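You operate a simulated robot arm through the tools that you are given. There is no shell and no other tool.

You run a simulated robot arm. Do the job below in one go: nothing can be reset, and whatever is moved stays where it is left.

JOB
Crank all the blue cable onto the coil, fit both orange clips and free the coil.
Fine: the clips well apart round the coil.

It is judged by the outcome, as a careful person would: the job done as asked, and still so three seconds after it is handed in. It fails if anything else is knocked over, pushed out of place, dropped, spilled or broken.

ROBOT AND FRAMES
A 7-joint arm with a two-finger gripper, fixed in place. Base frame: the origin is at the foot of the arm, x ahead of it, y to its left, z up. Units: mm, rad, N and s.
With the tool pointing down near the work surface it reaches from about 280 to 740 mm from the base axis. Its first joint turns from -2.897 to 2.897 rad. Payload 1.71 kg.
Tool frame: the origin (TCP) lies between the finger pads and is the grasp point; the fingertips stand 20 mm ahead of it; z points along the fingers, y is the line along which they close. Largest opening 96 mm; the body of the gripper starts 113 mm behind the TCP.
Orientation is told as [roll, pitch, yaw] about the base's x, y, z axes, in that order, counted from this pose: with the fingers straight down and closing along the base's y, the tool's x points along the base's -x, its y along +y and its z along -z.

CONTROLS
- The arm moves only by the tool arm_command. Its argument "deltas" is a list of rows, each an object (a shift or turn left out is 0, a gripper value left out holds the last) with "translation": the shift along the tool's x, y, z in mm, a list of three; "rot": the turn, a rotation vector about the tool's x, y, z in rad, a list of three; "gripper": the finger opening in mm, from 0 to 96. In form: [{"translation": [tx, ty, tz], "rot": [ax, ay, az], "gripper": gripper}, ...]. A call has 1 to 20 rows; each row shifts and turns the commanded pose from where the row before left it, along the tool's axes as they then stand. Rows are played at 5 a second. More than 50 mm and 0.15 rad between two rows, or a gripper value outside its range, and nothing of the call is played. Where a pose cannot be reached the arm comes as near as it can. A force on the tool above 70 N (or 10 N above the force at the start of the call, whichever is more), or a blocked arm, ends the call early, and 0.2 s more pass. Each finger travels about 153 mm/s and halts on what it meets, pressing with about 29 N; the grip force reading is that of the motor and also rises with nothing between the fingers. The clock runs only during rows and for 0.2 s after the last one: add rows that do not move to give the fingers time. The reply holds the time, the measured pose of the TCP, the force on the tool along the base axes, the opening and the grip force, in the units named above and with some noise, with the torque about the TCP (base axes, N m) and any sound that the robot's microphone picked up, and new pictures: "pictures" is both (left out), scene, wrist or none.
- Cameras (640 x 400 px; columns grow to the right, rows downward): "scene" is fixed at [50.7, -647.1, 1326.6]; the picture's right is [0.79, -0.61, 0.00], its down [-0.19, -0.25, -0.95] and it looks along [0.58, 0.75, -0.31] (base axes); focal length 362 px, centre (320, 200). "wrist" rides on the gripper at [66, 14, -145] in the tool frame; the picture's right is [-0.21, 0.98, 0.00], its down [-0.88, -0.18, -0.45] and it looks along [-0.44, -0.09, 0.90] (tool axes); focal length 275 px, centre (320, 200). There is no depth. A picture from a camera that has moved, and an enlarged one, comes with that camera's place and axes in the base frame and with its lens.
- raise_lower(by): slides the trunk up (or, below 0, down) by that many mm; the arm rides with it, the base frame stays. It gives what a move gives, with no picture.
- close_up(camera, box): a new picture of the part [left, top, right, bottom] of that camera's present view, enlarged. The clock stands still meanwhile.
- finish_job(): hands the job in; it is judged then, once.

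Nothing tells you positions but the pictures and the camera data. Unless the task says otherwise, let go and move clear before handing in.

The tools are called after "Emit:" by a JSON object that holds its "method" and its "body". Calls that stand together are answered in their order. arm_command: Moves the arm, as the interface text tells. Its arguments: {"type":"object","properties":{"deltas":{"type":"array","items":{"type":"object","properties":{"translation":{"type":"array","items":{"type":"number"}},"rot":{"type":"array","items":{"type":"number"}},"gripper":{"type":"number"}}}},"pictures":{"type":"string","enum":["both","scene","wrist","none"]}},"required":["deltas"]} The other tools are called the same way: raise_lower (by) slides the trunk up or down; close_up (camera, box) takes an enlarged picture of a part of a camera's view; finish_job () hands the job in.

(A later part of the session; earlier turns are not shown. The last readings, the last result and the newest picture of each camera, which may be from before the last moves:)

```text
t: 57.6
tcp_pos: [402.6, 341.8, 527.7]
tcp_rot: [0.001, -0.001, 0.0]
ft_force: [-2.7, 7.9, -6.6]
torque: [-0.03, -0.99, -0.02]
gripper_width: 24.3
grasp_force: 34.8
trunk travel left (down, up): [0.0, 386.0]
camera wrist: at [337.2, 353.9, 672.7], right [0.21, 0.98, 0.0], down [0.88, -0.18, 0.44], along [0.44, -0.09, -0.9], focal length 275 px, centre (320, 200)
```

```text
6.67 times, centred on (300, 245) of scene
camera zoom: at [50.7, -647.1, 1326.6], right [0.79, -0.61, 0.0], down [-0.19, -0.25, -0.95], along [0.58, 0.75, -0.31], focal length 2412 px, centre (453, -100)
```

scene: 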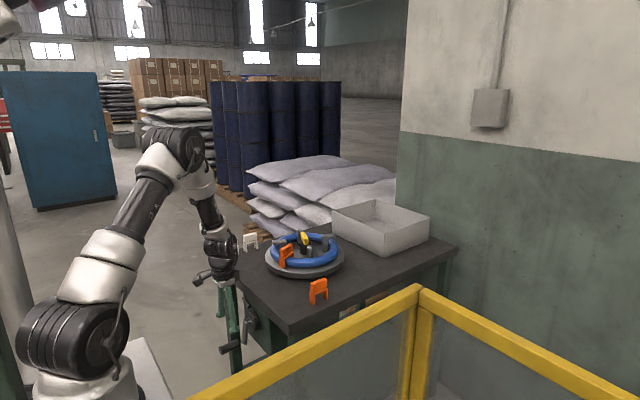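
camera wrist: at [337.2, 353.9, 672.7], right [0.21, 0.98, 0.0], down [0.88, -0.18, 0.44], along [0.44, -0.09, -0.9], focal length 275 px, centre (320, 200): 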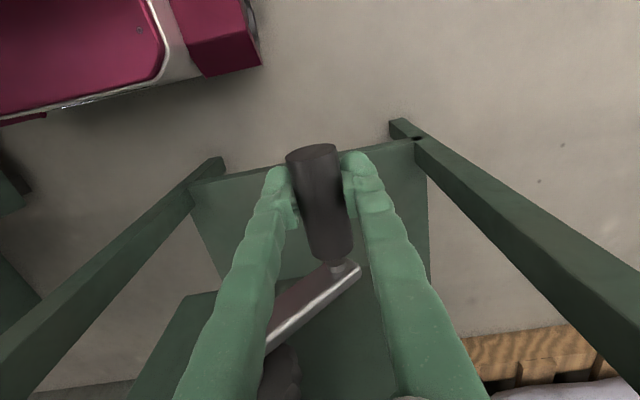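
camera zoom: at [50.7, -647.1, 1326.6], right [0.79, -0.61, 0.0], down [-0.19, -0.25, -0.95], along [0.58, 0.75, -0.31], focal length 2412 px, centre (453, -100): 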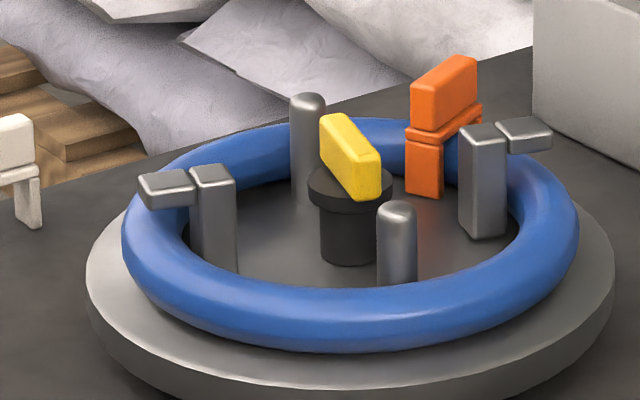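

The table has turned about 185° and clip 1 is now on the far side. I ease the handle back gently until the pawl catches, so it does not drop when released.

Emit:
{"method": "arm_command", "body": {"deltas": [{"translation": [0, -1.85, 2.1]}, {"translation": [0, -1.9, 2.0]}, {"translation": [0, -1.95, 2.0]}, {"translation": [0, 0, 0]}], "pictures": "none"}}

Emit:
{"method": "close_up", "body": {"camera": "scene", "box": [255, 215, 345, 275]}}

```text
t: 58.6
tcp_pos: [404.0, 335.6, 520.6]
tcp_rot: [-0.001, 0.003, -0.001]
ft_force: [0.1, 6.7, -11.8]
torque: [0.04, 0.67, -0.02]
gripper_width: 24.5
grasp_force: 34.7
trunk travel left (down, up): [0.0, 386.0]
```

```text
6.67 times, centred on (300, 245) of scene
camera zoom: at [50.7, -647.1, 1326.6], right [0.79, -0.61, 0.0], down [-0.19, -0.25, -0.95], along [0.58, 0.75, -0.31], focal length 2412 px, centre (453, -100)
```

zoom: 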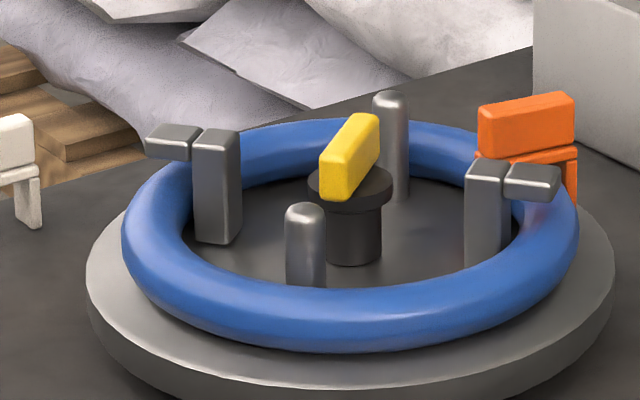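

Emit:
{"method": "arm_command", "body": {"deltas": [{"translation": [0, -1.0, 1.0]}, {"translation": [0, -1.0, 1.0]}, {"translation": [0, -1.0, 1.0]}, {"translation": [0, 0, 0]}], "pictures": "none"}}

Emit:
{"method": "close_up", "body": {"camera": "scene", "box": [255, 215, 345, 275]}}

```text
t: 59.6
tcp_pos: [402.8, 331.2, 516.7]
tcp_rot: [-0.002, 0.003, 0.0]
ft_force: [-4.4, 0.0, -3.8]
torque: [0.01, -0.15, 0.05]
gripper_width: 24.2
grasp_force: 34.6
trunk travel left (down, up): [0.0, 386.0]
```

```text
6.67 times, centred on (300, 245) of scene
camera zoom: at [50.7, -647.1, 1326.6], right [0.79, -0.61, 0.0], down [-0.19, -0.25, -0.95], along [0.58, 0.75, -0.31], focal length 2412 px, centre (453, -100)
```

zoom: 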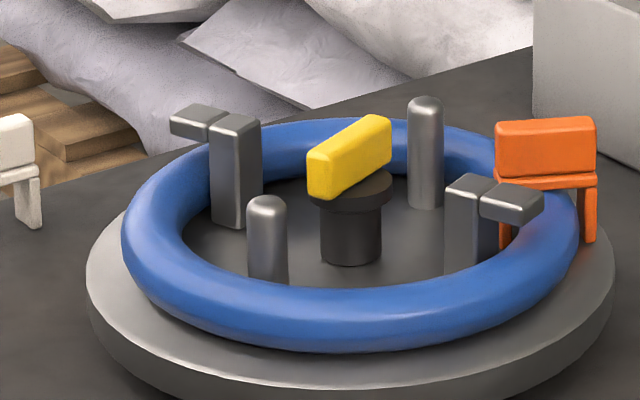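

Emit:
{"method": "arm_command", "body": {"deltas": [{"translation": [0, -1.2, 1.0]}, {"translation": [0, -1.2, 1.0]}, {"translation": [0, 0, 0]}], "pictures": "none"}}

Emit:
{"method": "close_up", "body": {"camera": "scene", "box": [255, 215, 345, 275]}}

```text
t: 60.4
tcp_pos: [403.2, 330.5, 516.7]
tcp_rot: [0.002, -0.001, -0.001]
ft_force: [-4.9, 9.1, 8.7]
torque: [-0.07, 0.38, -0.02]
gripper_width: 24.2
grasp_force: 35.2
trunk travel left (down, up): [0.0, 386.0]
```

```text
6.67 times, centred on (300, 245) of scene
camera zoom: at [50.7, -647.1, 1326.6], right [0.79, -0.61, 0.0], down [-0.19, -0.25, -0.95], along [0.58, 0.75, -0.31], focal length 2412 px, centre (453, -100)
```

zoom: 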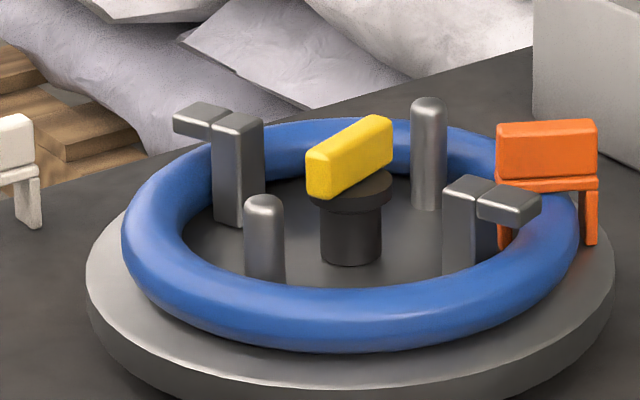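

The pawl has caught (the handle no longer moves back). Clip 1 is at about 330° and the opposite gap, at about 150°, is within reach. I release the handle and go up, then over to clip 2.

Emit:
{"method": "arm_command", "body": {"deltas": [{"translation": [0, 1, -1]}, {"gripper": 70}, {"translation": [0, 0, 0]}, {"translation": [0, 0, -20]}, {"translation": [0, 0, -40]}, {"translation": [0, 0, -45]}, {"translation": [0, 0, -45]}, {"translation": [0, 0, -45]}, {"translation": [0, 0, -45]}, {"translation": [0, 0, -45]}, {"translation": [0, 0, -45]}, {"translation": [0, 0, -45]}, {"translation": [0, 0, -10]}, {"translation": [0, 0, 0]}], "pictures": "both"}}

Emit:
{"method": "close_up", "body": {"camera": "scene", "box": [255, 215, 345, 305]}}

```text
t: 63.4
tcp_pos: [403.3, 331.4, 902.3]
tcp_rot: [0.0, 0.001, -0.002]
ft_force: [0.4, 0.2, -0.3]
torque: [0.0, 0.03, -0.02]
gripper_width: 69.9
grasp_force: 0.1
trunk travel left (down, up): [0.0, 386.0]
camera wrist: at [338.1, 343.5, 1047.4], right [0.21, 0.98, 0.0], down [0.88, -0.18, 0.44], along [0.43, -0.09, -0.9], focal length 275 px, centre (320, 200)
```

scene: 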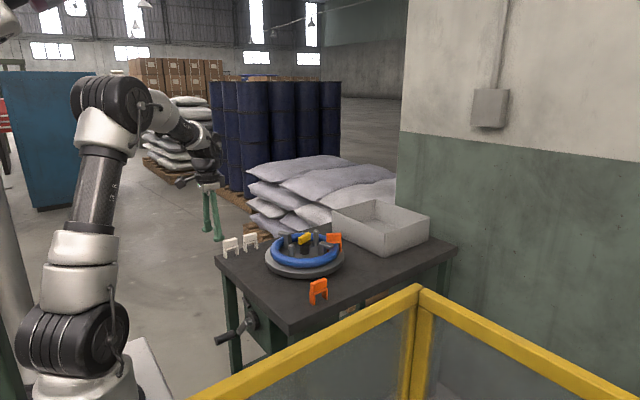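
wrist: 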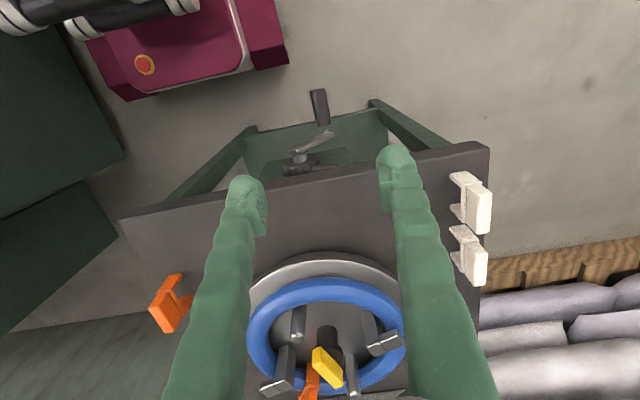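

```text
4.44 times, centred on (300, 260) of scene
camera zoom: at [50.7, -647.1, 1326.6], right [0.79, -0.61, 0.0], down [-0.19, -0.25, -0.95], along [0.58, 0.75, -0.31], focal length 1608 px, centre (409, -67)
```

zoom: 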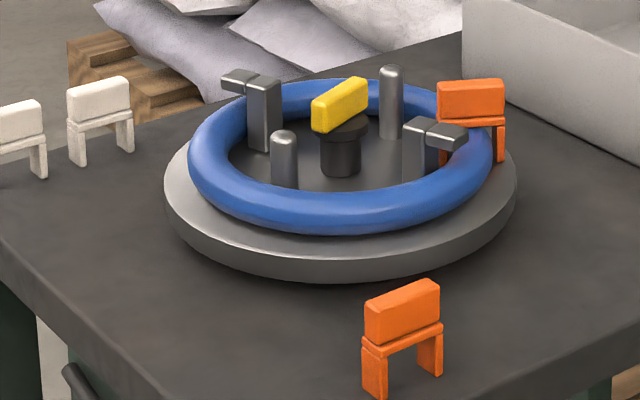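

The ratchet holds. I move to clip 2 at (599.5, 68.4).

Emit:
{"method": "arm_command", "body": {"deltas": [{"translation": [-27.9, -37.3, 0], "gripper": 60}, {"translation": [-27.9, -37.3, 0]}, {"translation": [-27.9, -37.3, 0]}, {"translation": [-27.9, -37.3, 0]}, {"translation": [-27.9, -37.3, 0]}, {"translation": [-27.9, -37.3, 0]}, {"translation": [-28.0, -37.3, 0]}, {"translation": [0, 0, 25]}, {"translation": [0, 0, 25]}, {"translation": [0, 0, 18]}, {"translation": [0, 0, 0]}, {"translation": [0, 0, 0]}], "pictures": "both"}}

Emit:
{"method": "close_up", "body": {"camera": "wrist", "box": [220, 100, 420, 225]}}

```text
t: 66.0
tcp_pos: [598.4, 70.2, 835.2]
tcp_rot: [0.001, 0.001, -0.002]
ft_force: [-0.3, 0.1, 0.3]
torque: [-0.02, 0.01, -0.03]
gripper_width: 60.0
grasp_force: 0.0
trunk travel left (down, up): [0.0, 386.0]
camera wrist: at [533.1, 81.6, 979.8], right [0.21, 0.98, 0.0], down [0.88, -0.18, 0.44], along [0.43, -0.09, -0.9], focal length 275 px, centre (320, 200)
```

scene: 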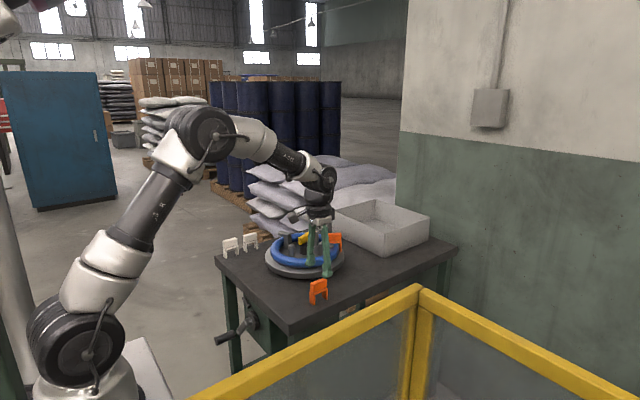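
wrist: 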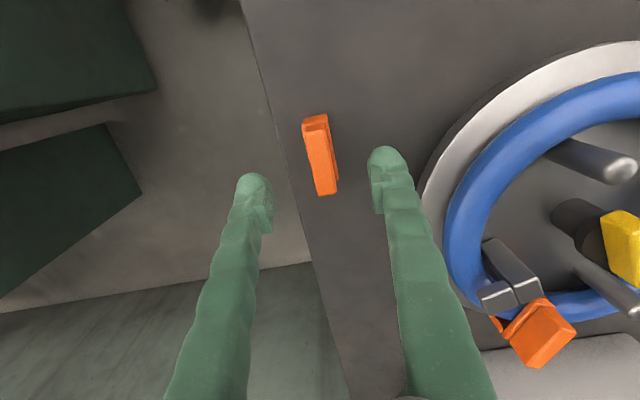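

```text
3.20 times, centred on (320, 162) of wrist
camera zoom: at [533.1, 81.6, 979.8], right [0.21, 0.98, 0.0], down [0.88, -0.18, 0.44], along [0.43, -0.09, -0.9], focal length 881 px, centre (320, 320)
```

zoom: 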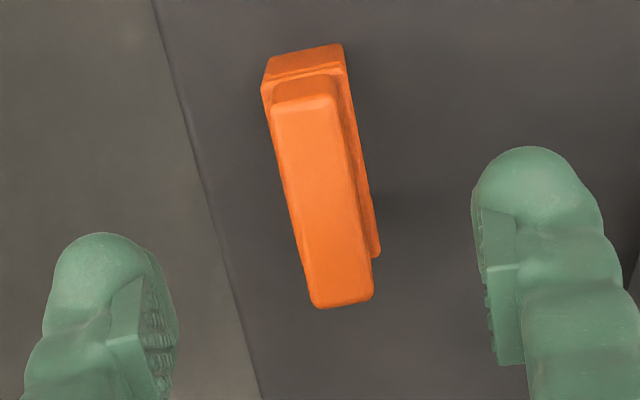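

Alignment is good. I descend and grip clip 2.

Emit:
{"method": "arm_command", "body": {"deltas": [{"translation": [-0.5, 0.7, 18]}, {"translation": [0, 0, 19]}, {"translation": [0, 0, 19]}, {"translation": [0, 0, 0]}, {"gripper": 30}, {"gripper": 5}, {"translation": [0, 0, 0]}, {"translation": [0, 0, 0]}], "pictures": "wrist"}}

Emit:
{"method": "close_up", "body": {"camera": "scene", "box": [280, 250, 360, 310]}}

```text
t: 67.8
tcp_pos: [599.6, 69.2, 777.7]
tcp_rot: [0.0, 0.001, 0.001]
ft_force: [0.2, -0.6, 1.2]
torque: [-0.02, -0.02, 0.01]
gripper_width: 14.3
grasp_force: 29.3
trunk travel left (down, up): [0.0, 386.0]
camera wrist: at [533.3, 81.8, 923.1], right [0.21, 0.98, 0.0], down [0.88, -0.18, 0.44], along [0.43, -0.09, -0.9], focal length 275 px, centre (320, 200)
```

wrist: 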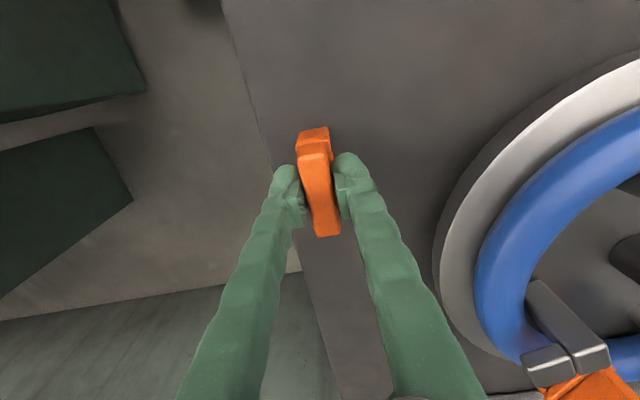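

```text
6.67 times, centred on (320, 280) of scene
camera zoom: at [50.7, -647.1, 1326.6], right [0.79, -0.61, 0.0], down [-0.19, -0.25, -0.95], along [0.58, 0.75, -0.31], focal length 2412 px, centre (320, -333)
```

zoom: 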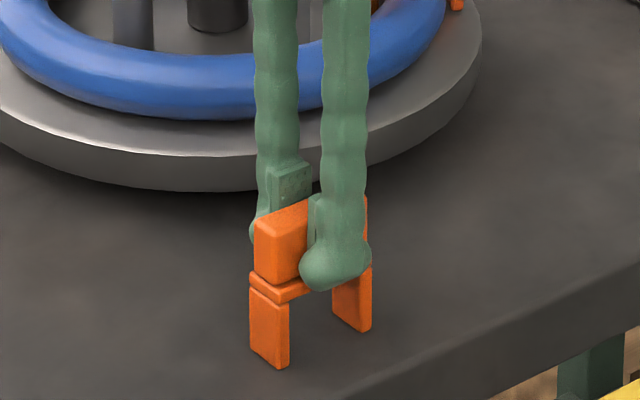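

Clip 2 is gripped. I lift, carry it to the near-left gap (about 150°) and turn the tool by -30°.

Emit:
{"method": "arm_command", "body": {"deltas": [{"translation": [0, 0, -10]}, {"translation": [0, 0, -30]}, {"translation": [0, 0, -40]}, {"translation": [0, 0, -42]}, {"translation": [-1.85, 37.5, 0]}, {"translation": [-1.85, 37.5, 0]}, {"translation": [-1.85, 37.5, 0]}, {"translation": [-1.85, 37.5, 0]}, {"translation": [-1.85, 37.5, 0]}, {"translation": [-1.85, 37.5, 0]}, {"translation": [-1.9, 37.7, 0]}, {"rot": [0, 0, 0.1309]}, {"rot": [0, 0, 0.1309]}, {"rot": [0, 0, 0.1309]}, {"rot": [0, 0, 0.1309]}, {"translation": [0, 0, 15]}, {"translation": [0, 0, 15]}, {"translation": [0, 0, 0]}, {"translation": [0, 0, 0]}], "pictures": "both"}}

Emit:
{"method": "close_up", "body": {"camera": "wrist", "box": [220, 110, 420, 235]}}

Emit:
{"method": "close_up", "body": {"camera": "scene", "box": [255, 210, 345, 275]}}

```text
t: 71.8
tcp_pos: [611.5, 333.4, 869.9]
tcp_rot: [0.0, 0.0, -0.523]
ft_force: [-0.1, 0.1, -0.1]
torque: [0.0, -0.01, 0.0]
gripper_width: 14.3
grasp_force: 29.1
trunk travel left (down, up): [0.0, 386.0]
camera wrist: at [562.6, 378.0, 1015.1], right [0.67, 0.74, 0.0], down [0.67, -0.6, 0.44], along [0.33, -0.3, -0.9], focal length 275 px, centre (320, 200)
```

scene: 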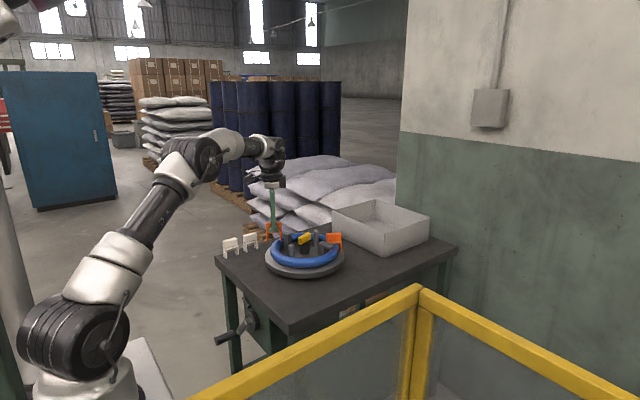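
wrist: 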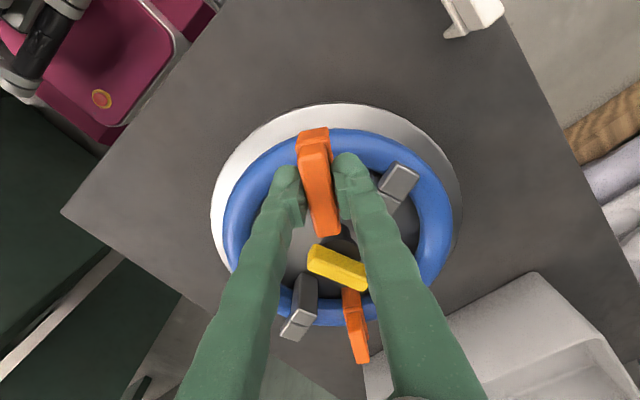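

```text
3.20 times, centred on (320, 172) of wrist
camera zoom: at [562.6, 378.0, 1015.1], right [0.67, 0.74, 0.0], down [0.67, -0.6, 0.44], along [0.33, -0.3, -0.9], focal length 881 px, centre (320, 288)
```

zoom: 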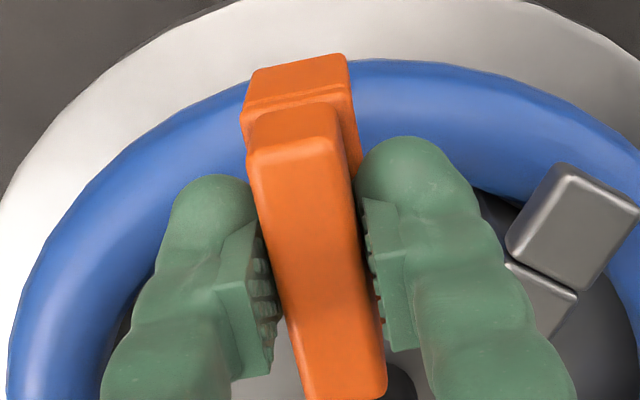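

```text
6.15 times, centred on (300, 242) of scene
camera zoom: at [50.7, -647.1, 1326.6], right [0.79, -0.61, 0.0], down [-0.19, -0.25, -0.95], along [0.58, 0.75, -0.31], focal length 2226 px, centre (443, -62)
```

zoom: 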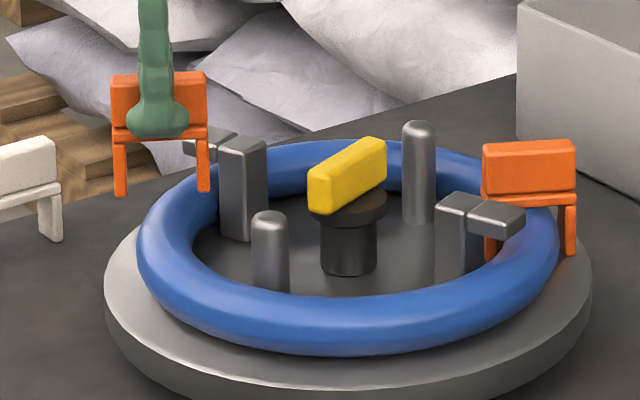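

The clip is centred over the coil (radius ≈ 103.5). I lower it in the same way as the first.

Emit:
{"method": "arm_command", "body": {"deltas": [{"translation": [-0.5, 0, 10]}, {"translation": [0, 0, 10]}, {"translation": [0, 0, 4]}, {"translation": [0, 0, 4]}, {"translation": [0, 0, 4]}, {"translation": [0, 0, 0]}, {"translation": [0, 0, 0]}], "pictures": "wrist"}}

Emit:
{"method": "close_up", "body": {"camera": "scene", "box": [255, 210, 345, 275]}}

Emit:
{"method": "close_up", "body": {"camera": "wrist", "box": [220, 110, 420, 235]}}

```text
t: 73.4
tcp_pos: [613.4, 333.2, 837.2]
tcp_rot: [0.0, 0.002, -0.523]
ft_force: [0.0, 0.0, -0.3]
torque: [0.03, -0.01, -0.03]
gripper_width: 14.2
grasp_force: 28.5
trunk travel left (down, up): [0.0, 386.0]
camera wrist: at [562.5, 376.6, 983.4], right [0.67, 0.74, 0.0], down [0.67, -0.6, 0.44], along [0.33, -0.3, -0.9], focal length 275 px, centre (320, 200)
```

wrist: 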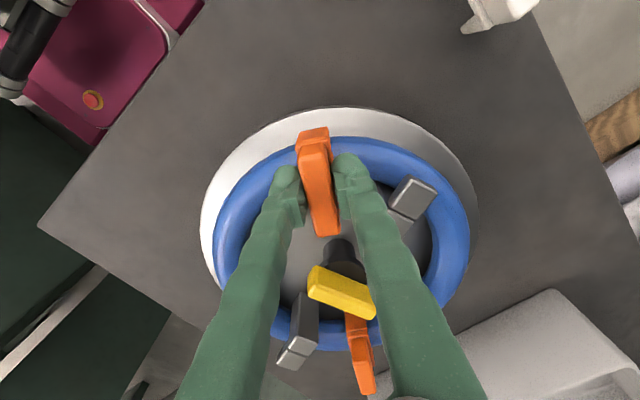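

```text
6.15 times, centred on (300, 242) of scene
camera zoom: at [50.7, -647.1, 1326.6], right [0.79, -0.61, 0.0], down [-0.19, -0.25, -0.95], along [0.58, 0.75, -0.31], focal length 2226 px, centre (443, -62)
```

zoom: 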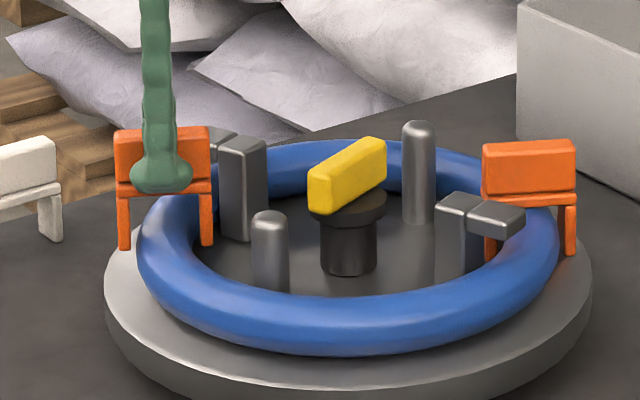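

```text
3.20 times, centred on (320, 172) of wrist
camera zoom: at [562.5, 376.6, 983.4], right [0.67, 0.74, 0.0], down [0.67, -0.6, 0.44], along [0.33, -0.3, -0.9], focal length 881 px, centre (320, 288)
```

zoom: 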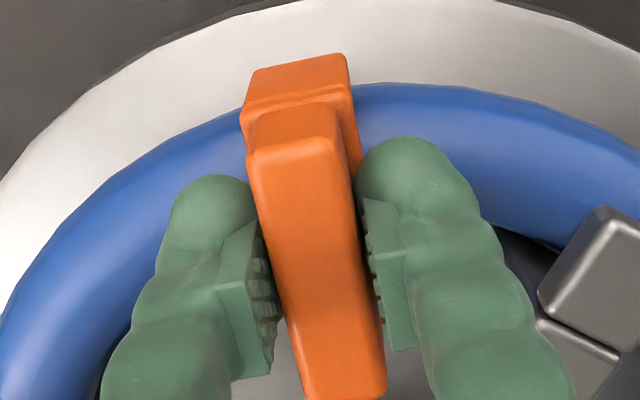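

The legs straddle the coil evenly with no force. I keep lowering until it seats.

Emit:
{"method": "arm_command", "body": {"deltas": [{"translation": [0, 0, 4]}, {"translation": [0, 0, 4]}, {"translation": [0, 0, 4]}, {"translation": [0, 0, 4]}, {"translation": [0, 0, 2]}, {"translation": [0, 0, 2]}, {"translation": [0, 0, 0]}], "pictures": "none"}}

Emit:
{"method": "close_up", "body": {"camera": "scene", "box": [255, 210, 345, 275]}}

```text
t: 75.0
tcp_pos: [614.2, 331.9, 817.9]
tcp_rot: [0.0, 0.002, -0.524]
ft_force: [-0.4, 0.7, 0.6]
torque: [0.01, 0.03, 0.01]
gripper_width: 14.2
grasp_force: 28.7
trunk travel left (down, up): [0.0, 386.0]
```

```text
6.15 times, centred on (300, 242) of scene
camera zoom: at [50.7, -647.1, 1326.6], right [0.79, -0.61, 0.0], down [-0.19, -0.25, -0.95], along [0.58, 0.75, -0.31], focal length 2226 px, centre (443, -62)
```

zoom: 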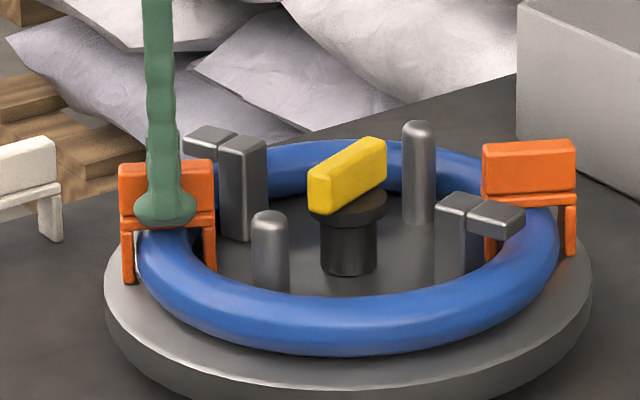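

Emit:
{"method": "arm_command", "body": {"deltas": [{"translation": [0, 0, 2]}, {"translation": [0, 0, 2]}, {"translation": [0, 0, 2]}, {"translation": [0, 0, 1]}, {"translation": [0, 0, 0]}], "pictures": "none"}}

Emit:
{"method": "close_up", "body": {"camera": "scene", "box": [255, 220, 305, 260]}}

```text
t: 76.2
tcp_pos: [613.2, 331.9, 817.0]
tcp_rot: [0.007, -0.003, -0.526]
ft_force: [3.2, -0.2, 42.5]
torque: [0.02, 0.01, 0.12]
gripper_width: 14.4
grasp_force: 29.0
trunk travel left (down, up): [0.0, 386.0]
```

```text
10.00 times, centred on (280, 240) of scene
camera zoom: at [50.7, -647.1, 1326.6], right [0.79, -0.61, 0.0], down [-0.19, -0.25, -0.95], along [0.58, 0.75, -0.31], focal length 3618 px, centre (720, -200)
```

zoom: 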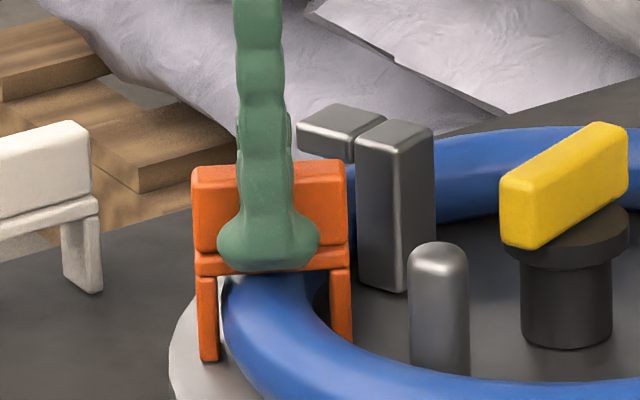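

Clip 2 is seated at the same height with 42 N. I ease off, release and rise clear.

Emit:
{"method": "arm_command", "body": {"deltas": [{"translation": [0, 0, -3]}, {"translation": [0, 0, -2]}, {"gripper": 24}, {"gripper": 36}, {"translation": [0, 0, 0]}, {"translation": [0, 0, -10]}, {"translation": [0, 0, -25]}, {"translation": [0, 0, -35]}, {"translation": [0, 0, -35]}, {"translation": [0, 0, 0]}], "pictures": "both"}}

Emit:
{"method": "close_up", "body": {"camera": "scene", "box": [255, 210, 345, 275]}}

Emit:
{"method": "close_up", "body": {"camera": "wrist", "box": [200, 90, 520, 350]}}

```text
t: 78.4
tcp_pos: [614.9, 332.6, 924.0]
tcp_rot: [-0.001, 0.0, -0.524]
ft_force: [0.4, 0.3, -0.7]
torque: [0.0, 0.02, -0.02]
gripper_width: 36.0
grasp_force: 0.1
trunk travel left (down, up): [0.0, 386.0]
camera wrist: at [564.4, 376.1, 1068.9], right [0.67, 0.74, 0.0], down [0.67, -0.6, 0.44], along [0.33, -0.3, -0.9], focal length 275 px, centre (320, 200)
```

scene: 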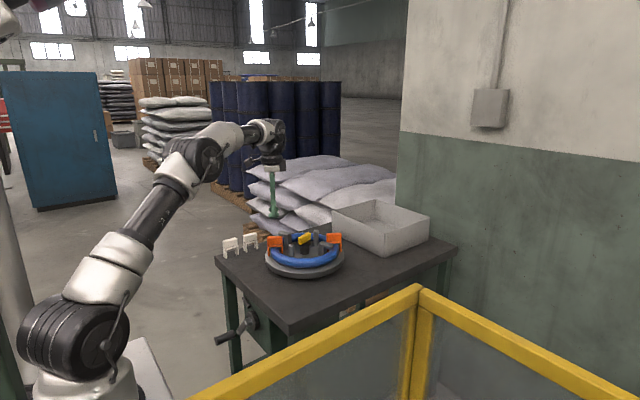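
wrist: 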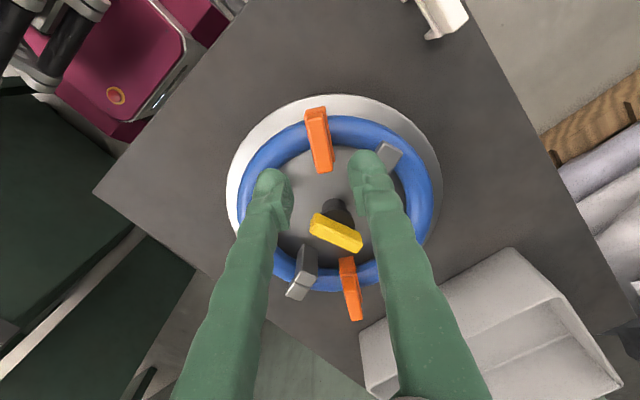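

```text
6.15 times, centred on (300, 242) of scene
camera zoom: at [50.7, -647.1, 1326.6], right [0.79, -0.61, 0.0], down [-0.19, -0.25, -0.95], along [0.58, 0.75, -0.31], focal length 2226 px, centre (443, -62)
```

zoom: 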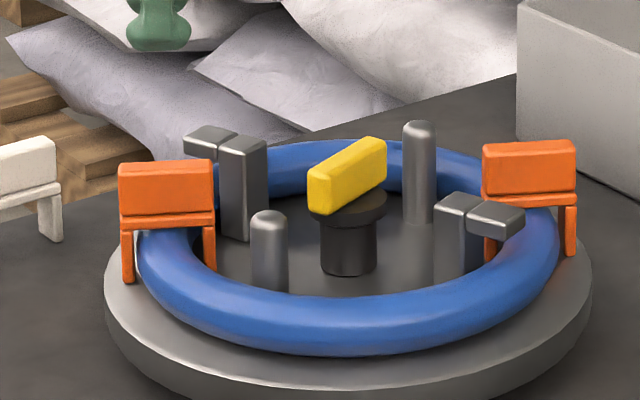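

```text
1.54 times, centred on (360, 220) of wrist
camera zoom: at [564.4, 376.1, 1068.9], right [0.67, 0.74, 0.0], down [0.67, -0.6, 0.44], along [0.33, -0.3, -0.9], focal length 424 px, centre (258, 169)
```

zoom: 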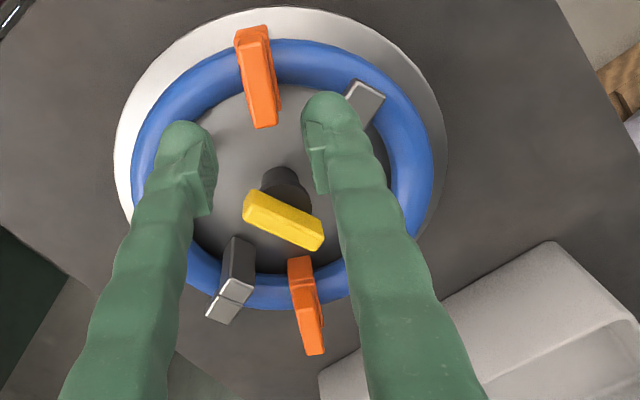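

Both clips are fitted on opposite sides of the coil. Next is the yellow knob near (701.5, 279, 815), whose bar lies at about 20°. I turn the tool to match it and move above it to check reach.

Emit:
{"method": "arm_command", "body": {"deltas": [{"rot": [0, 0, -0.1455], "gripper": 50}, {"rot": [0, 0, -0.1455]}, {"rot": [0, 0, -0.1455]}, {"rot": [0, 0, -0.1455]}, {"rot": [0, 0, -0.1455]}, {"rot": [0, 0, -0.1455]}, {"translation": [-21.3, -26.2, 0]}, {"translation": [-21.3, -26.2, 0]}, {"translation": [-21.2, -26.2, 0]}, {"translation": [0, 0, 0]}, {"translation": [0, 0, 0]}], "pictures": "both"}}

Emit:
{"method": "close_up", "body": {"camera": "wrist", "box": [220, 110, 420, 235]}}

```text
t: 80.8
tcp_pos: [681.7, 268.9, 913.9]
tcp_rot: [0.001, 0.003, 0.35]
ft_force: [-0.2, -0.7, 0.2]
torque: [-0.01, 0.0, 0.01]
gripper_width: 50.0
grasp_force: 0.0
out of reach, approached as far as the arm can: row 8, 9
trunk travel left (down, up): [0.0, 386.0]
camera wrist: at [615.3, 257.9, 1059.3], right [-0.14, 0.99, 0.0], down [0.89, 0.13, 0.44], along [0.44, 0.06, -0.9], focal length 275 px, centre (320, 200)
```

scene: 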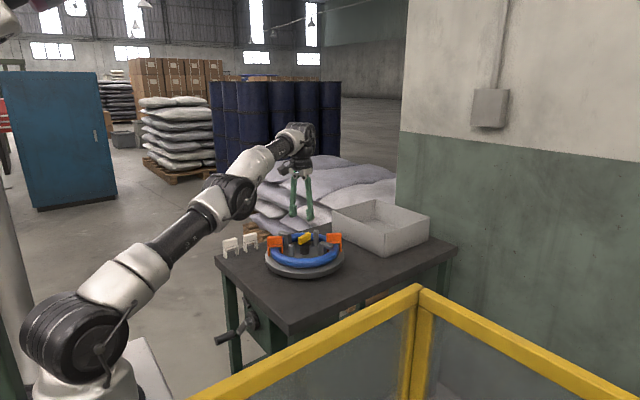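
wrist: 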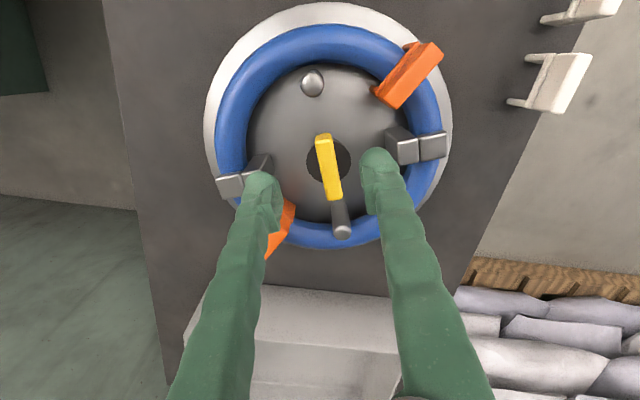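

```text
3.20 times, centred on (320, 172) of wrist
camera zoom: at [615.3, 257.9, 1059.3], right [-0.14, 0.99, 0.0], down [0.89, 0.13, 0.44], along [0.44, 0.06, -0.9], focal length 881 px, centre (320, 288)
```

zoom: 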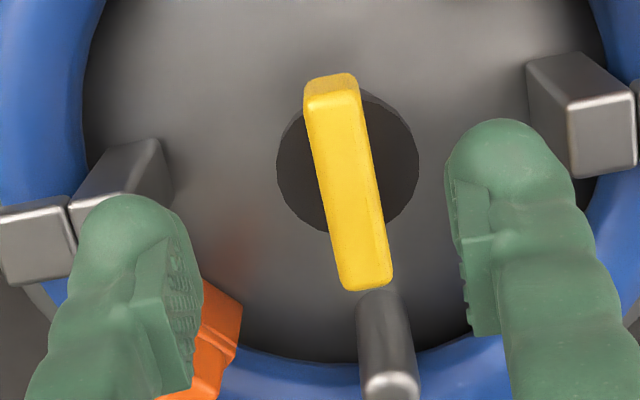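

The reach stops at radius 733 because the shoulder is low, so I raise the trunk by 200 mm, which puts the knob comfortably within reach. I take the knob as a bar about 58 by 15 with its top near z 823, lying at about 19.5°.

Emit:
{"method": "raise_lower", "body": {"by": 200}}

Emit:
{"method": "arm_command", "body": {"deltas": [{"translation": [0, 0, 40]}, {"translation": [0, 0, 40]}, {"translation": [0, 0, 40]}, {"translation": [0, 0, 40]}, {"translation": [0, 0, 0]}, {"translation": [0, 0, 0]}], "pictures": "both"}}

```text
t: 83.0
tcp_pos: [682.6, 270.1, 1113.8]
tcp_rot: [0.001, 0.003, 0.35]
ft_force: [-0.5, 0.2, 0.4]
torque: [-0.02, -0.04, -0.03]
gripper_width: 50.0
grasp_force: 0.0
trunk travel left (down, up): [-200.0, 186.0]
```

```text
t: 83.5
tcp_pos: [658.0, 266.5, 1081.7]
tcp_rot: [-0.006, -0.021, 0.347]
ft_force: [-0.7, 0.2, 0.5]
torque: [-0.01, -0.12, 0.0]
gripper_width: 50.1
grasp_force: 0.1
trunk travel left (down, up): [-200.0, 186.0]
stopped in row 2: the arm was blocked; the commanded pose is now the measured one
camera wrist: at [588.4, 255.8, 1226.2], right [-0.14, 0.99, 0.0], down [0.88, 0.13, 0.46], along [0.46, 0.07, -0.89], focal length 275 px, centre (320, 200)
```

scene: 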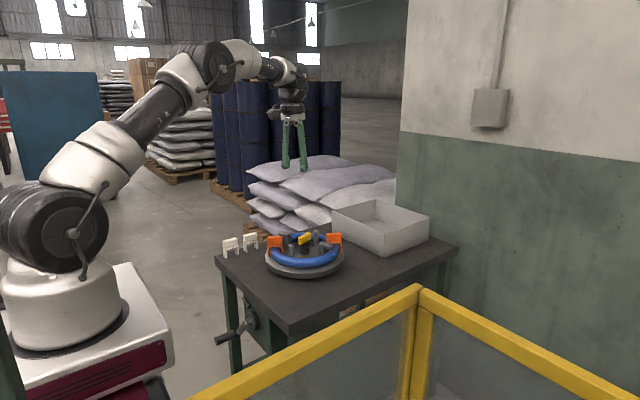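
wrist: 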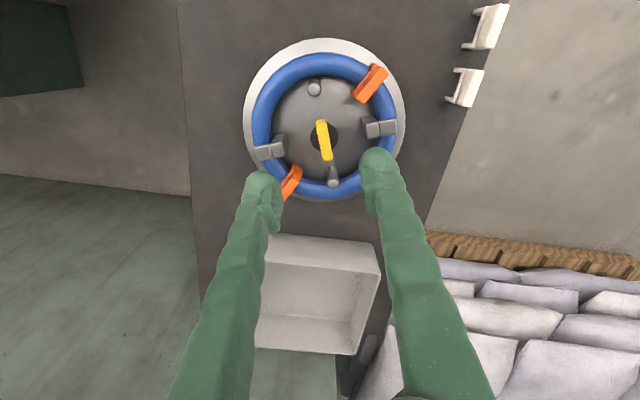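

The arm was stretched near its limit there and stopped. From this less stretched pose I go down in smaller steps and level the tool.

Emit:
{"method": "arm_command", "body": {"deltas": [{"translation": [0, 0, 15], "rot": [0, 0.01, 0]}, {"translation": [0, 0, 20], "rot": [0, 0.01, 0]}, {"translation": [0, 0, 25]}, {"translation": [0, 0, 25]}, {"translation": [0, 0, 25]}, {"translation": [0, 0, 25]}, {"translation": [0, 0, 25]}, {"translation": [0, 0, 0]}], "pictures": "none"}}

```text
t: 85.3
tcp_pos: [659.0, 266.5, 917.7]
tcp_rot: [-0.006, 0.002, 0.347]
ft_force: [-0.7, 0.2, 0.1]
torque: [-0.01, 0.0, 0.01]
gripper_width: 50.1
grasp_force: 0.2
trunk travel left (down, up): [-200.0, 186.0]
```

Emit:
{"method": "arm_command", "body": {"deltas": [{"translation": [-15, -0.8, 0], "rot": [-0.006, 0, 0]}, {"translation": [-15, -0.8, 0]}, {"translation": [-15, -0.8, 0]}, {"translation": [0, 0, 20]}, {"translation": [0, 0, 20]}, {"translation": [0, 0, 0]}, {"translation": [0, 0, 0]}], "pictures": "both"}}

Emit:
{"method": "close_up", "body": {"camera": "wrist", "box": [220, 110, 420, 235]}}

Emit:
{"method": "close_up", "body": {"camera": "scene", "box": [255, 200, 345, 275]}}

```text
t: 86.1
tcp_pos: [693.9, 282.0, 932.8]
tcp_rot: [-0.005, -0.017, 0.348]
ft_force: [-1.7, -1.1, 1.0]
torque: [0.03, -0.18, 0.01]
gripper_width: 50.0
grasp_force: 0.1
trunk travel left (down, up): [-200.0, 186.0]
stopped in row 4: the arm was blocked; the commanded pose is now the measured one
camera wrist: at [625.2, 270.4, 1077.4], right [-0.14, 0.99, 0.0], down [0.88, 0.12, 0.46], along [0.46, 0.06, -0.89], focal length 275 px, centre (320, 200)
```

scene: 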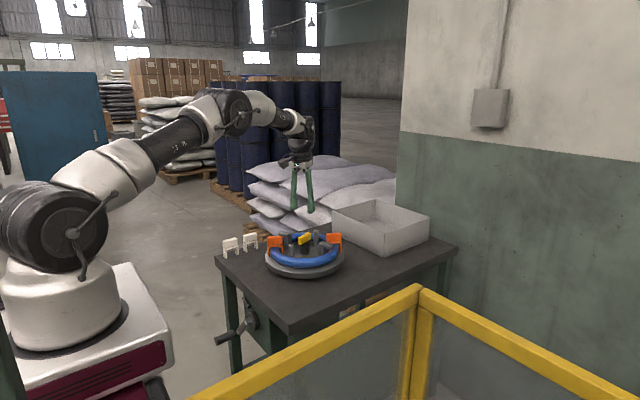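
wrist: 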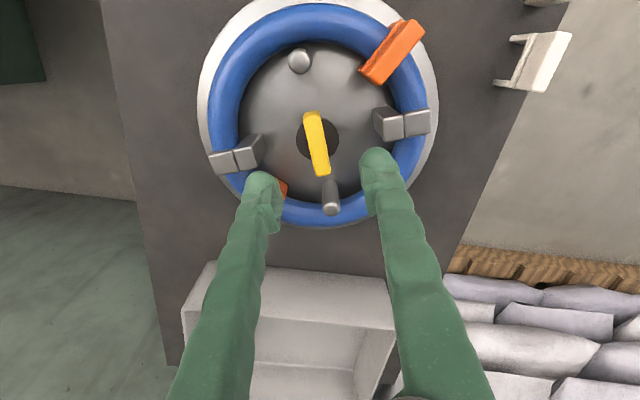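

```text
3.20 times, centred on (320, 172) of wrist
camera zoom: at [625.2, 270.4, 1077.4], right [-0.14, 0.99, 0.0], down [0.88, 0.12, 0.46], along [0.46, 0.06, -0.89], focal length 881 px, centre (320, 288)
```

zoom: 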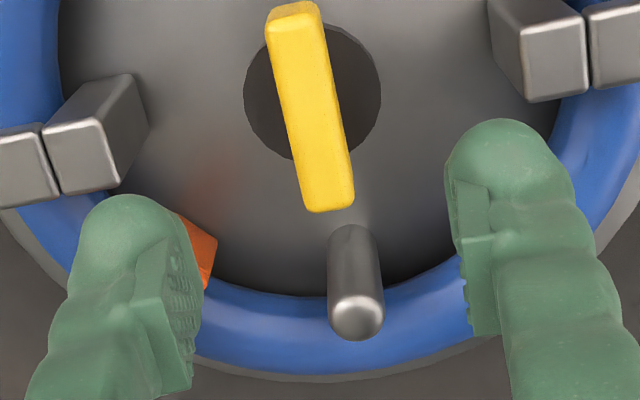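

```text
5.33 times, centred on (300, 238) of scene
camera zoom: at [50.7, -647.1, 1326.6], right [0.79, -0.61, 0.0], down [-0.19, -0.25, -0.95], along [0.58, 0.75, -0.31], focal length 1929 px, centre (427, 0)
```

zoom: 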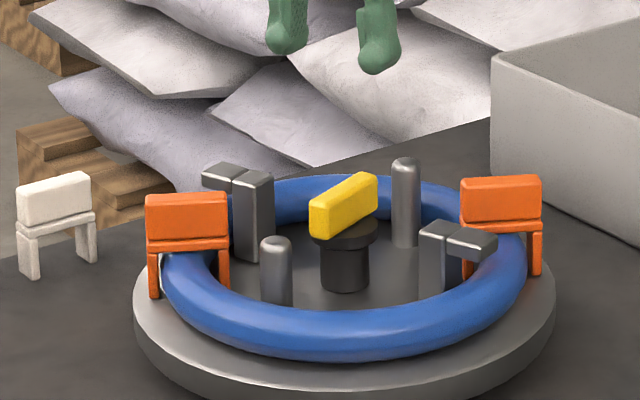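

The arm stopped again while extending and dipping, though with no contact force. I retry gently: level the tool and go down in small steps.

Emit:
{"method": "arm_command", "body": {"deltas": [{"translation": [0, 0, 0]}, {"translation": [0, 0, 3], "rot": [0, 0.005, 0]}, {"translation": [0, 0, 5], "rot": [0, 0.005, 0]}, {"translation": [0, 0, 6], "rot": [0, 0.005, 0]}, {"translation": [0, 0, 6]}, {"translation": [0, 0, 6]}, {"translation": [0, 0, 6]}, {"translation": [0, 0, 0]}], "pictures": "none"}}

```text
t: 86.5
tcp_pos: [682.6, 282.2, 944.9]
tcp_rot: [-0.01, -0.032, 0.347]
ft_force: [-0.7, -0.1, 0.3]
torque: [0.05, -0.16, 0.02]
gripper_width: 50.1
grasp_force: 0.0
trunk travel left (down, up): [-200.0, 186.0]
stopped in row 1: the arm was blocked; the commanded pose is now the measured one
```

Emit:
{"method": "arm_command", "body": {"deltas": [{"translation": [0, 0, 0]}], "pictures": "scene"}}

```text
t: 86.9
tcp_pos: [684.1, 283.4, 941.0]
tcp_rot: [-0.006, -0.027, 0.345]
ft_force: [0.1, -0.5, 1.0]
torque: [0.04, -0.02, 0.0]
gripper_width: 49.9
grasp_force: 0.0
trunk travel left (down, up): [-200.0, 186.0]
```

scene: 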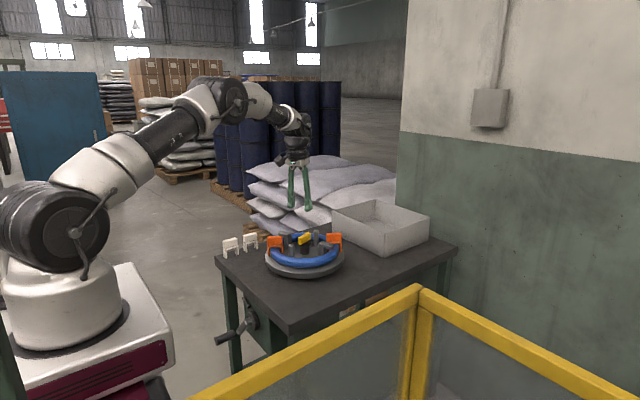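

Emit:
{"method": "arm_command", "body": {"deltas": [{"translation": [0, 0, 3]}, {"translation": [0, 0, 3], "rot": [0, 0.006, 0]}, {"translation": [0, 0, 4], "rot": [0, 0.006, 0]}, {"translation": [0, 0, 4], "rot": [0, 0.006, 0]}, {"translation": [0, 0, 4], "rot": [0, 0.006, 0]}, {"translation": [0, 0, 4]}, {"translation": [0, 0, 4]}, {"translation": [0, 0, 0]}], "pictures": "none"}}

```text
t: 88.7
tcp_pos: [685.2, 284.1, 914.5]
tcp_rot: [-0.009, -0.002, 0.347]
ft_force: [-0.5, 0.5, 0.3]
torque: [-0.03, -0.02, 0.0]
gripper_width: 50.1
grasp_force: 0.0
trunk travel left (down, up): [-200.0, 186.0]
```

Slow steps work. I go on down to about z 870.

Emit:
{"method": "arm_command", "body": {"deltas": [{"translation": [0, 0, 5]}, {"translation": [0, 0, 5]}, {"translation": [0, 0, 5]}, {"translation": [0, 0, 5]}, {"translation": [0, 0, 5]}, {"translation": [0, 0, 5]}, {"translation": [0, 0, 5]}, {"translation": [0, 0, 5]}, {"translation": [0, 0, 4]}, {"translation": [0, 0, 0]}, {"translation": [0, 0, 0]}], "pictures": "both"}}

Emit:
{"method": "close_up", "body": {"camera": "wrist", "box": [220, 110, 420, 235]}}

```text
t: 91.1
tcp_pos: [684.9, 282.3, 870.1]
tcp_rot: [-0.008, -0.002, 0.349]
ft_force: [0.2, 0.0, 0.2]
torque: [0.02, 0.0, 0.02]
gripper_width: 50.2
grasp_force: 0.0
trunk travel left (down, up): [-200.0, 186.0]
camera wrist: at [618.3, 271.9, 1015.4], right [-0.14, 0.99, -0.01], down [0.88, 0.13, 0.45], along [0.44, 0.06, -0.89], focal length 275 px, centre (320, 200)
```

scene: 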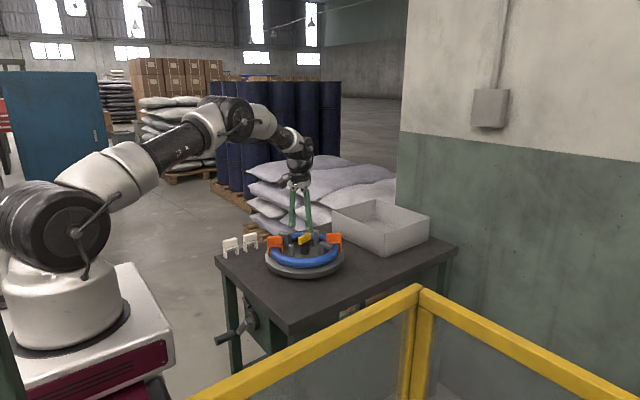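
wrist: 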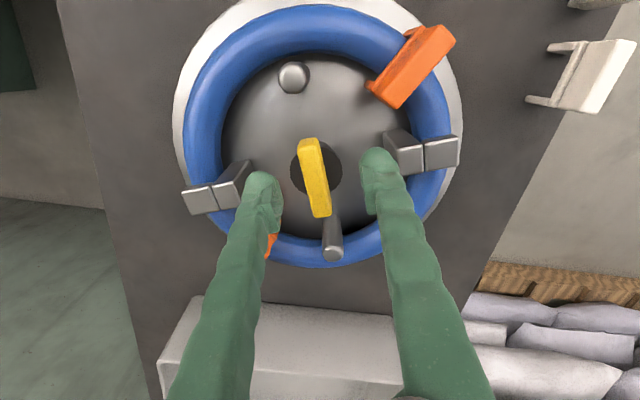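

```text
3.20 times, centred on (320, 172) of wrist
camera zoom: at [618.3, 271.9, 1015.4], right [-0.14, 0.99, -0.01], down [0.88, 0.13, 0.45], along [0.44, 0.06, -0.89], focal length 881 px, centre (320, 288)
```

zoom: 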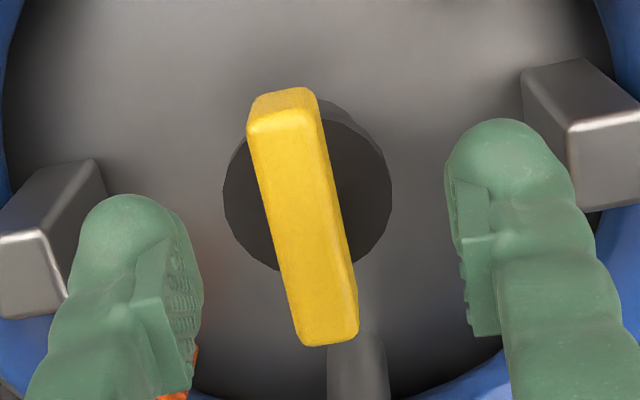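

The knob's centre is (701.5, 279.4) with its bar at about 19°. I slide over it in small steps.

Emit:
{"method": "arm_command", "body": {"deltas": [{"translation": [-2.5, -1.0, 0], "rot": [-0.004, 0, 0]}, {"translation": [-2.5, -1.0, 0], "rot": [-0.004, 0, 0]}, {"translation": [-2.5, -1.0, 0]}, {"translation": [-2.5, -1.0, 0]}, {"translation": [-2.5, -1.1, 0]}, {"translation": [-2.4, -1.1, 0]}, {"translation": [0, 0, 4]}, {"translation": [0, 0, 5]}, {"translation": [0, 0, 5]}, {"translation": [0, 0, 5]}, {"translation": [0, 0, 0]}, {"translation": [0, 0, 0]}], "pictures": "both"}}

Emit:
{"method": "close_up", "body": {"camera": "wrist", "box": [220, 110, 420, 235]}}

Emit:
{"method": "close_up", "body": {"camera": "scene", "box": [255, 200, 345, 275]}}

```text
t: 91.9
tcp_pos: [680.3, 283.0, 885.9]
tcp_rot: [-0.006, -0.02, 0.346]
ft_force: [-0.8, -0.2, -0.2]
torque: [0.06, -0.13, 0.03]
gripper_width: 50.2
grasp_force: 0.1
trunk travel left (down, up): [-200.0, 186.0]
stopped in row 4: the arm was blocked; the commanded pose is now the measured one
camera wrist: at [610.6, 272.0, 1029.5], right [-0.14, 0.99, 0.0], down [0.88, 0.12, 0.46], along [0.46, 0.06, -0.89], focal length 275 px, centre (320, 200)
```

scene: 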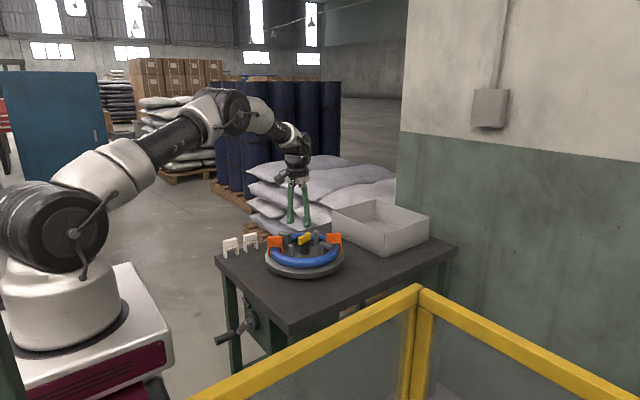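
wrist: 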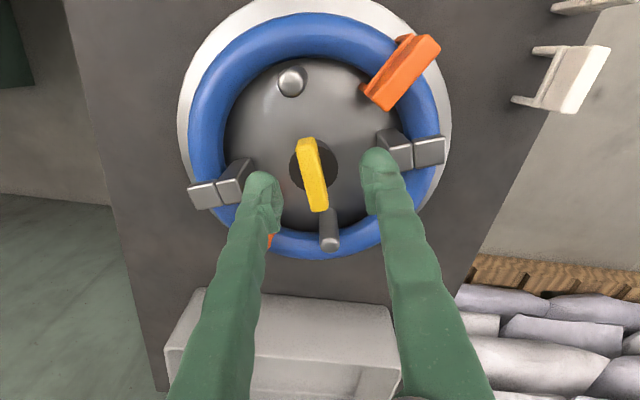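

```text
3.20 times, centred on (320, 172) of wrist
camera zoom: at [610.6, 272.0, 1029.5], right [-0.14, 0.99, 0.0], down [0.88, 0.12, 0.46], along [0.46, 0.06, -0.89], focal length 881 px, centre (320, 288)
```

zoom: 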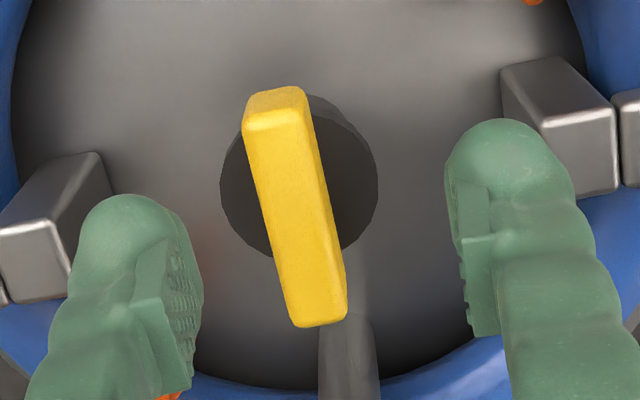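

```text
5.33 times, centred on (300, 238) of scene
camera zoom: at [50.7, -647.1, 1326.6], right [0.79, -0.61, 0.0], down [-0.19, -0.25, -0.95], along [0.58, 0.75, -0.31], focal length 1929 px, centre (427, 0)
```

zoom: 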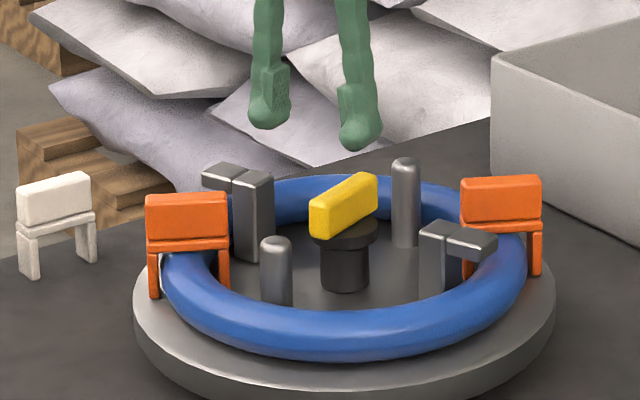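

Extending with the trunk this high keeps stalling. I back off and up, then try a lower trunk setting, where the arm was well behaved.

Emit:
{"method": "arm_command", "body": {"deltas": [{"translation": [0, 0, 0]}, {"translation": [5, 0, -10]}, {"translation": [10, 0, -15]}, {"translation": [15, 0, -20]}, {"translation": [20, 0, -25]}, {"translation": [20, 0, -25], "rot": [0, 0.01, 0]}, {"translation": [20, 0, -25], "rot": [0, 0.01, 0]}, {"translation": [0, 0, -25]}, {"translation": [0, 0, -25]}, {"translation": [0, 0, 0]}], "pictures": "scene"}}

```text
t: 94.1
tcp_pos: [594.9, 252.4, 1052.0]
tcp_rot: [-0.004, 0.003, 0.347]
ft_force: [0.4, -0.6, 0.4]
torque: [0.02, -0.01, -0.01]
gripper_width: 50.3
grasp_force: 0.0
trunk travel left (down, up): [-200.0, 186.0]
```

scene: 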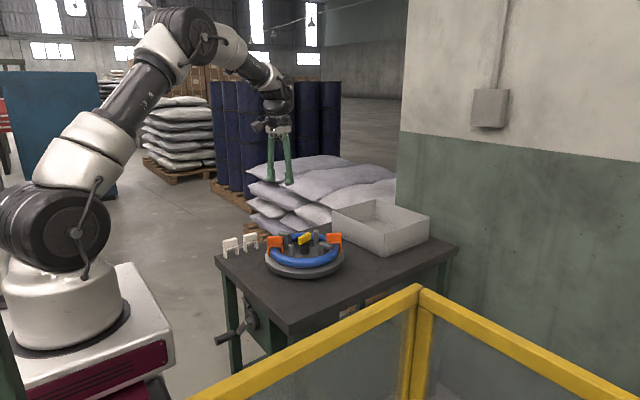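

Emit:
{"method": "raise_lower", "body": {"by": -130}}

Emit:
{"method": "arm_command", "body": {"deltas": [{"translation": [0, 0, 0]}, {"translation": [-10, 0, 0]}, {"translation": [-10, 0, 0]}, {"translation": [-10, 0, 0]}, {"translation": [-10, 0, 0]}, {"translation": [0, 0, 0]}], "pictures": "none"}}

```text
t: 95.7
tcp_pos: [594.1, 252.2, 920.4]
tcp_rot: [-0.006, 0.004, 0.347]
ft_force: [-0.5, -0.4, -0.5]
torque: [-0.02, -0.02, 0.01]
gripper_width: 50.0
grasp_force: 0.0
trunk travel left (down, up): [-70.0, 316.0]
```

```text
t: 97.1
tcp_pos: [633.2, 267.4, 921.3]
tcp_rot: [-0.005, 0.003, 0.348]
ft_force: [0.9, 1.0, 0.0]
torque: [0.04, 0.01, 0.03]
gripper_width: 50.1
grasp_force: 0.0
trunk travel left (down, up): [-70.0, 316.0]
```

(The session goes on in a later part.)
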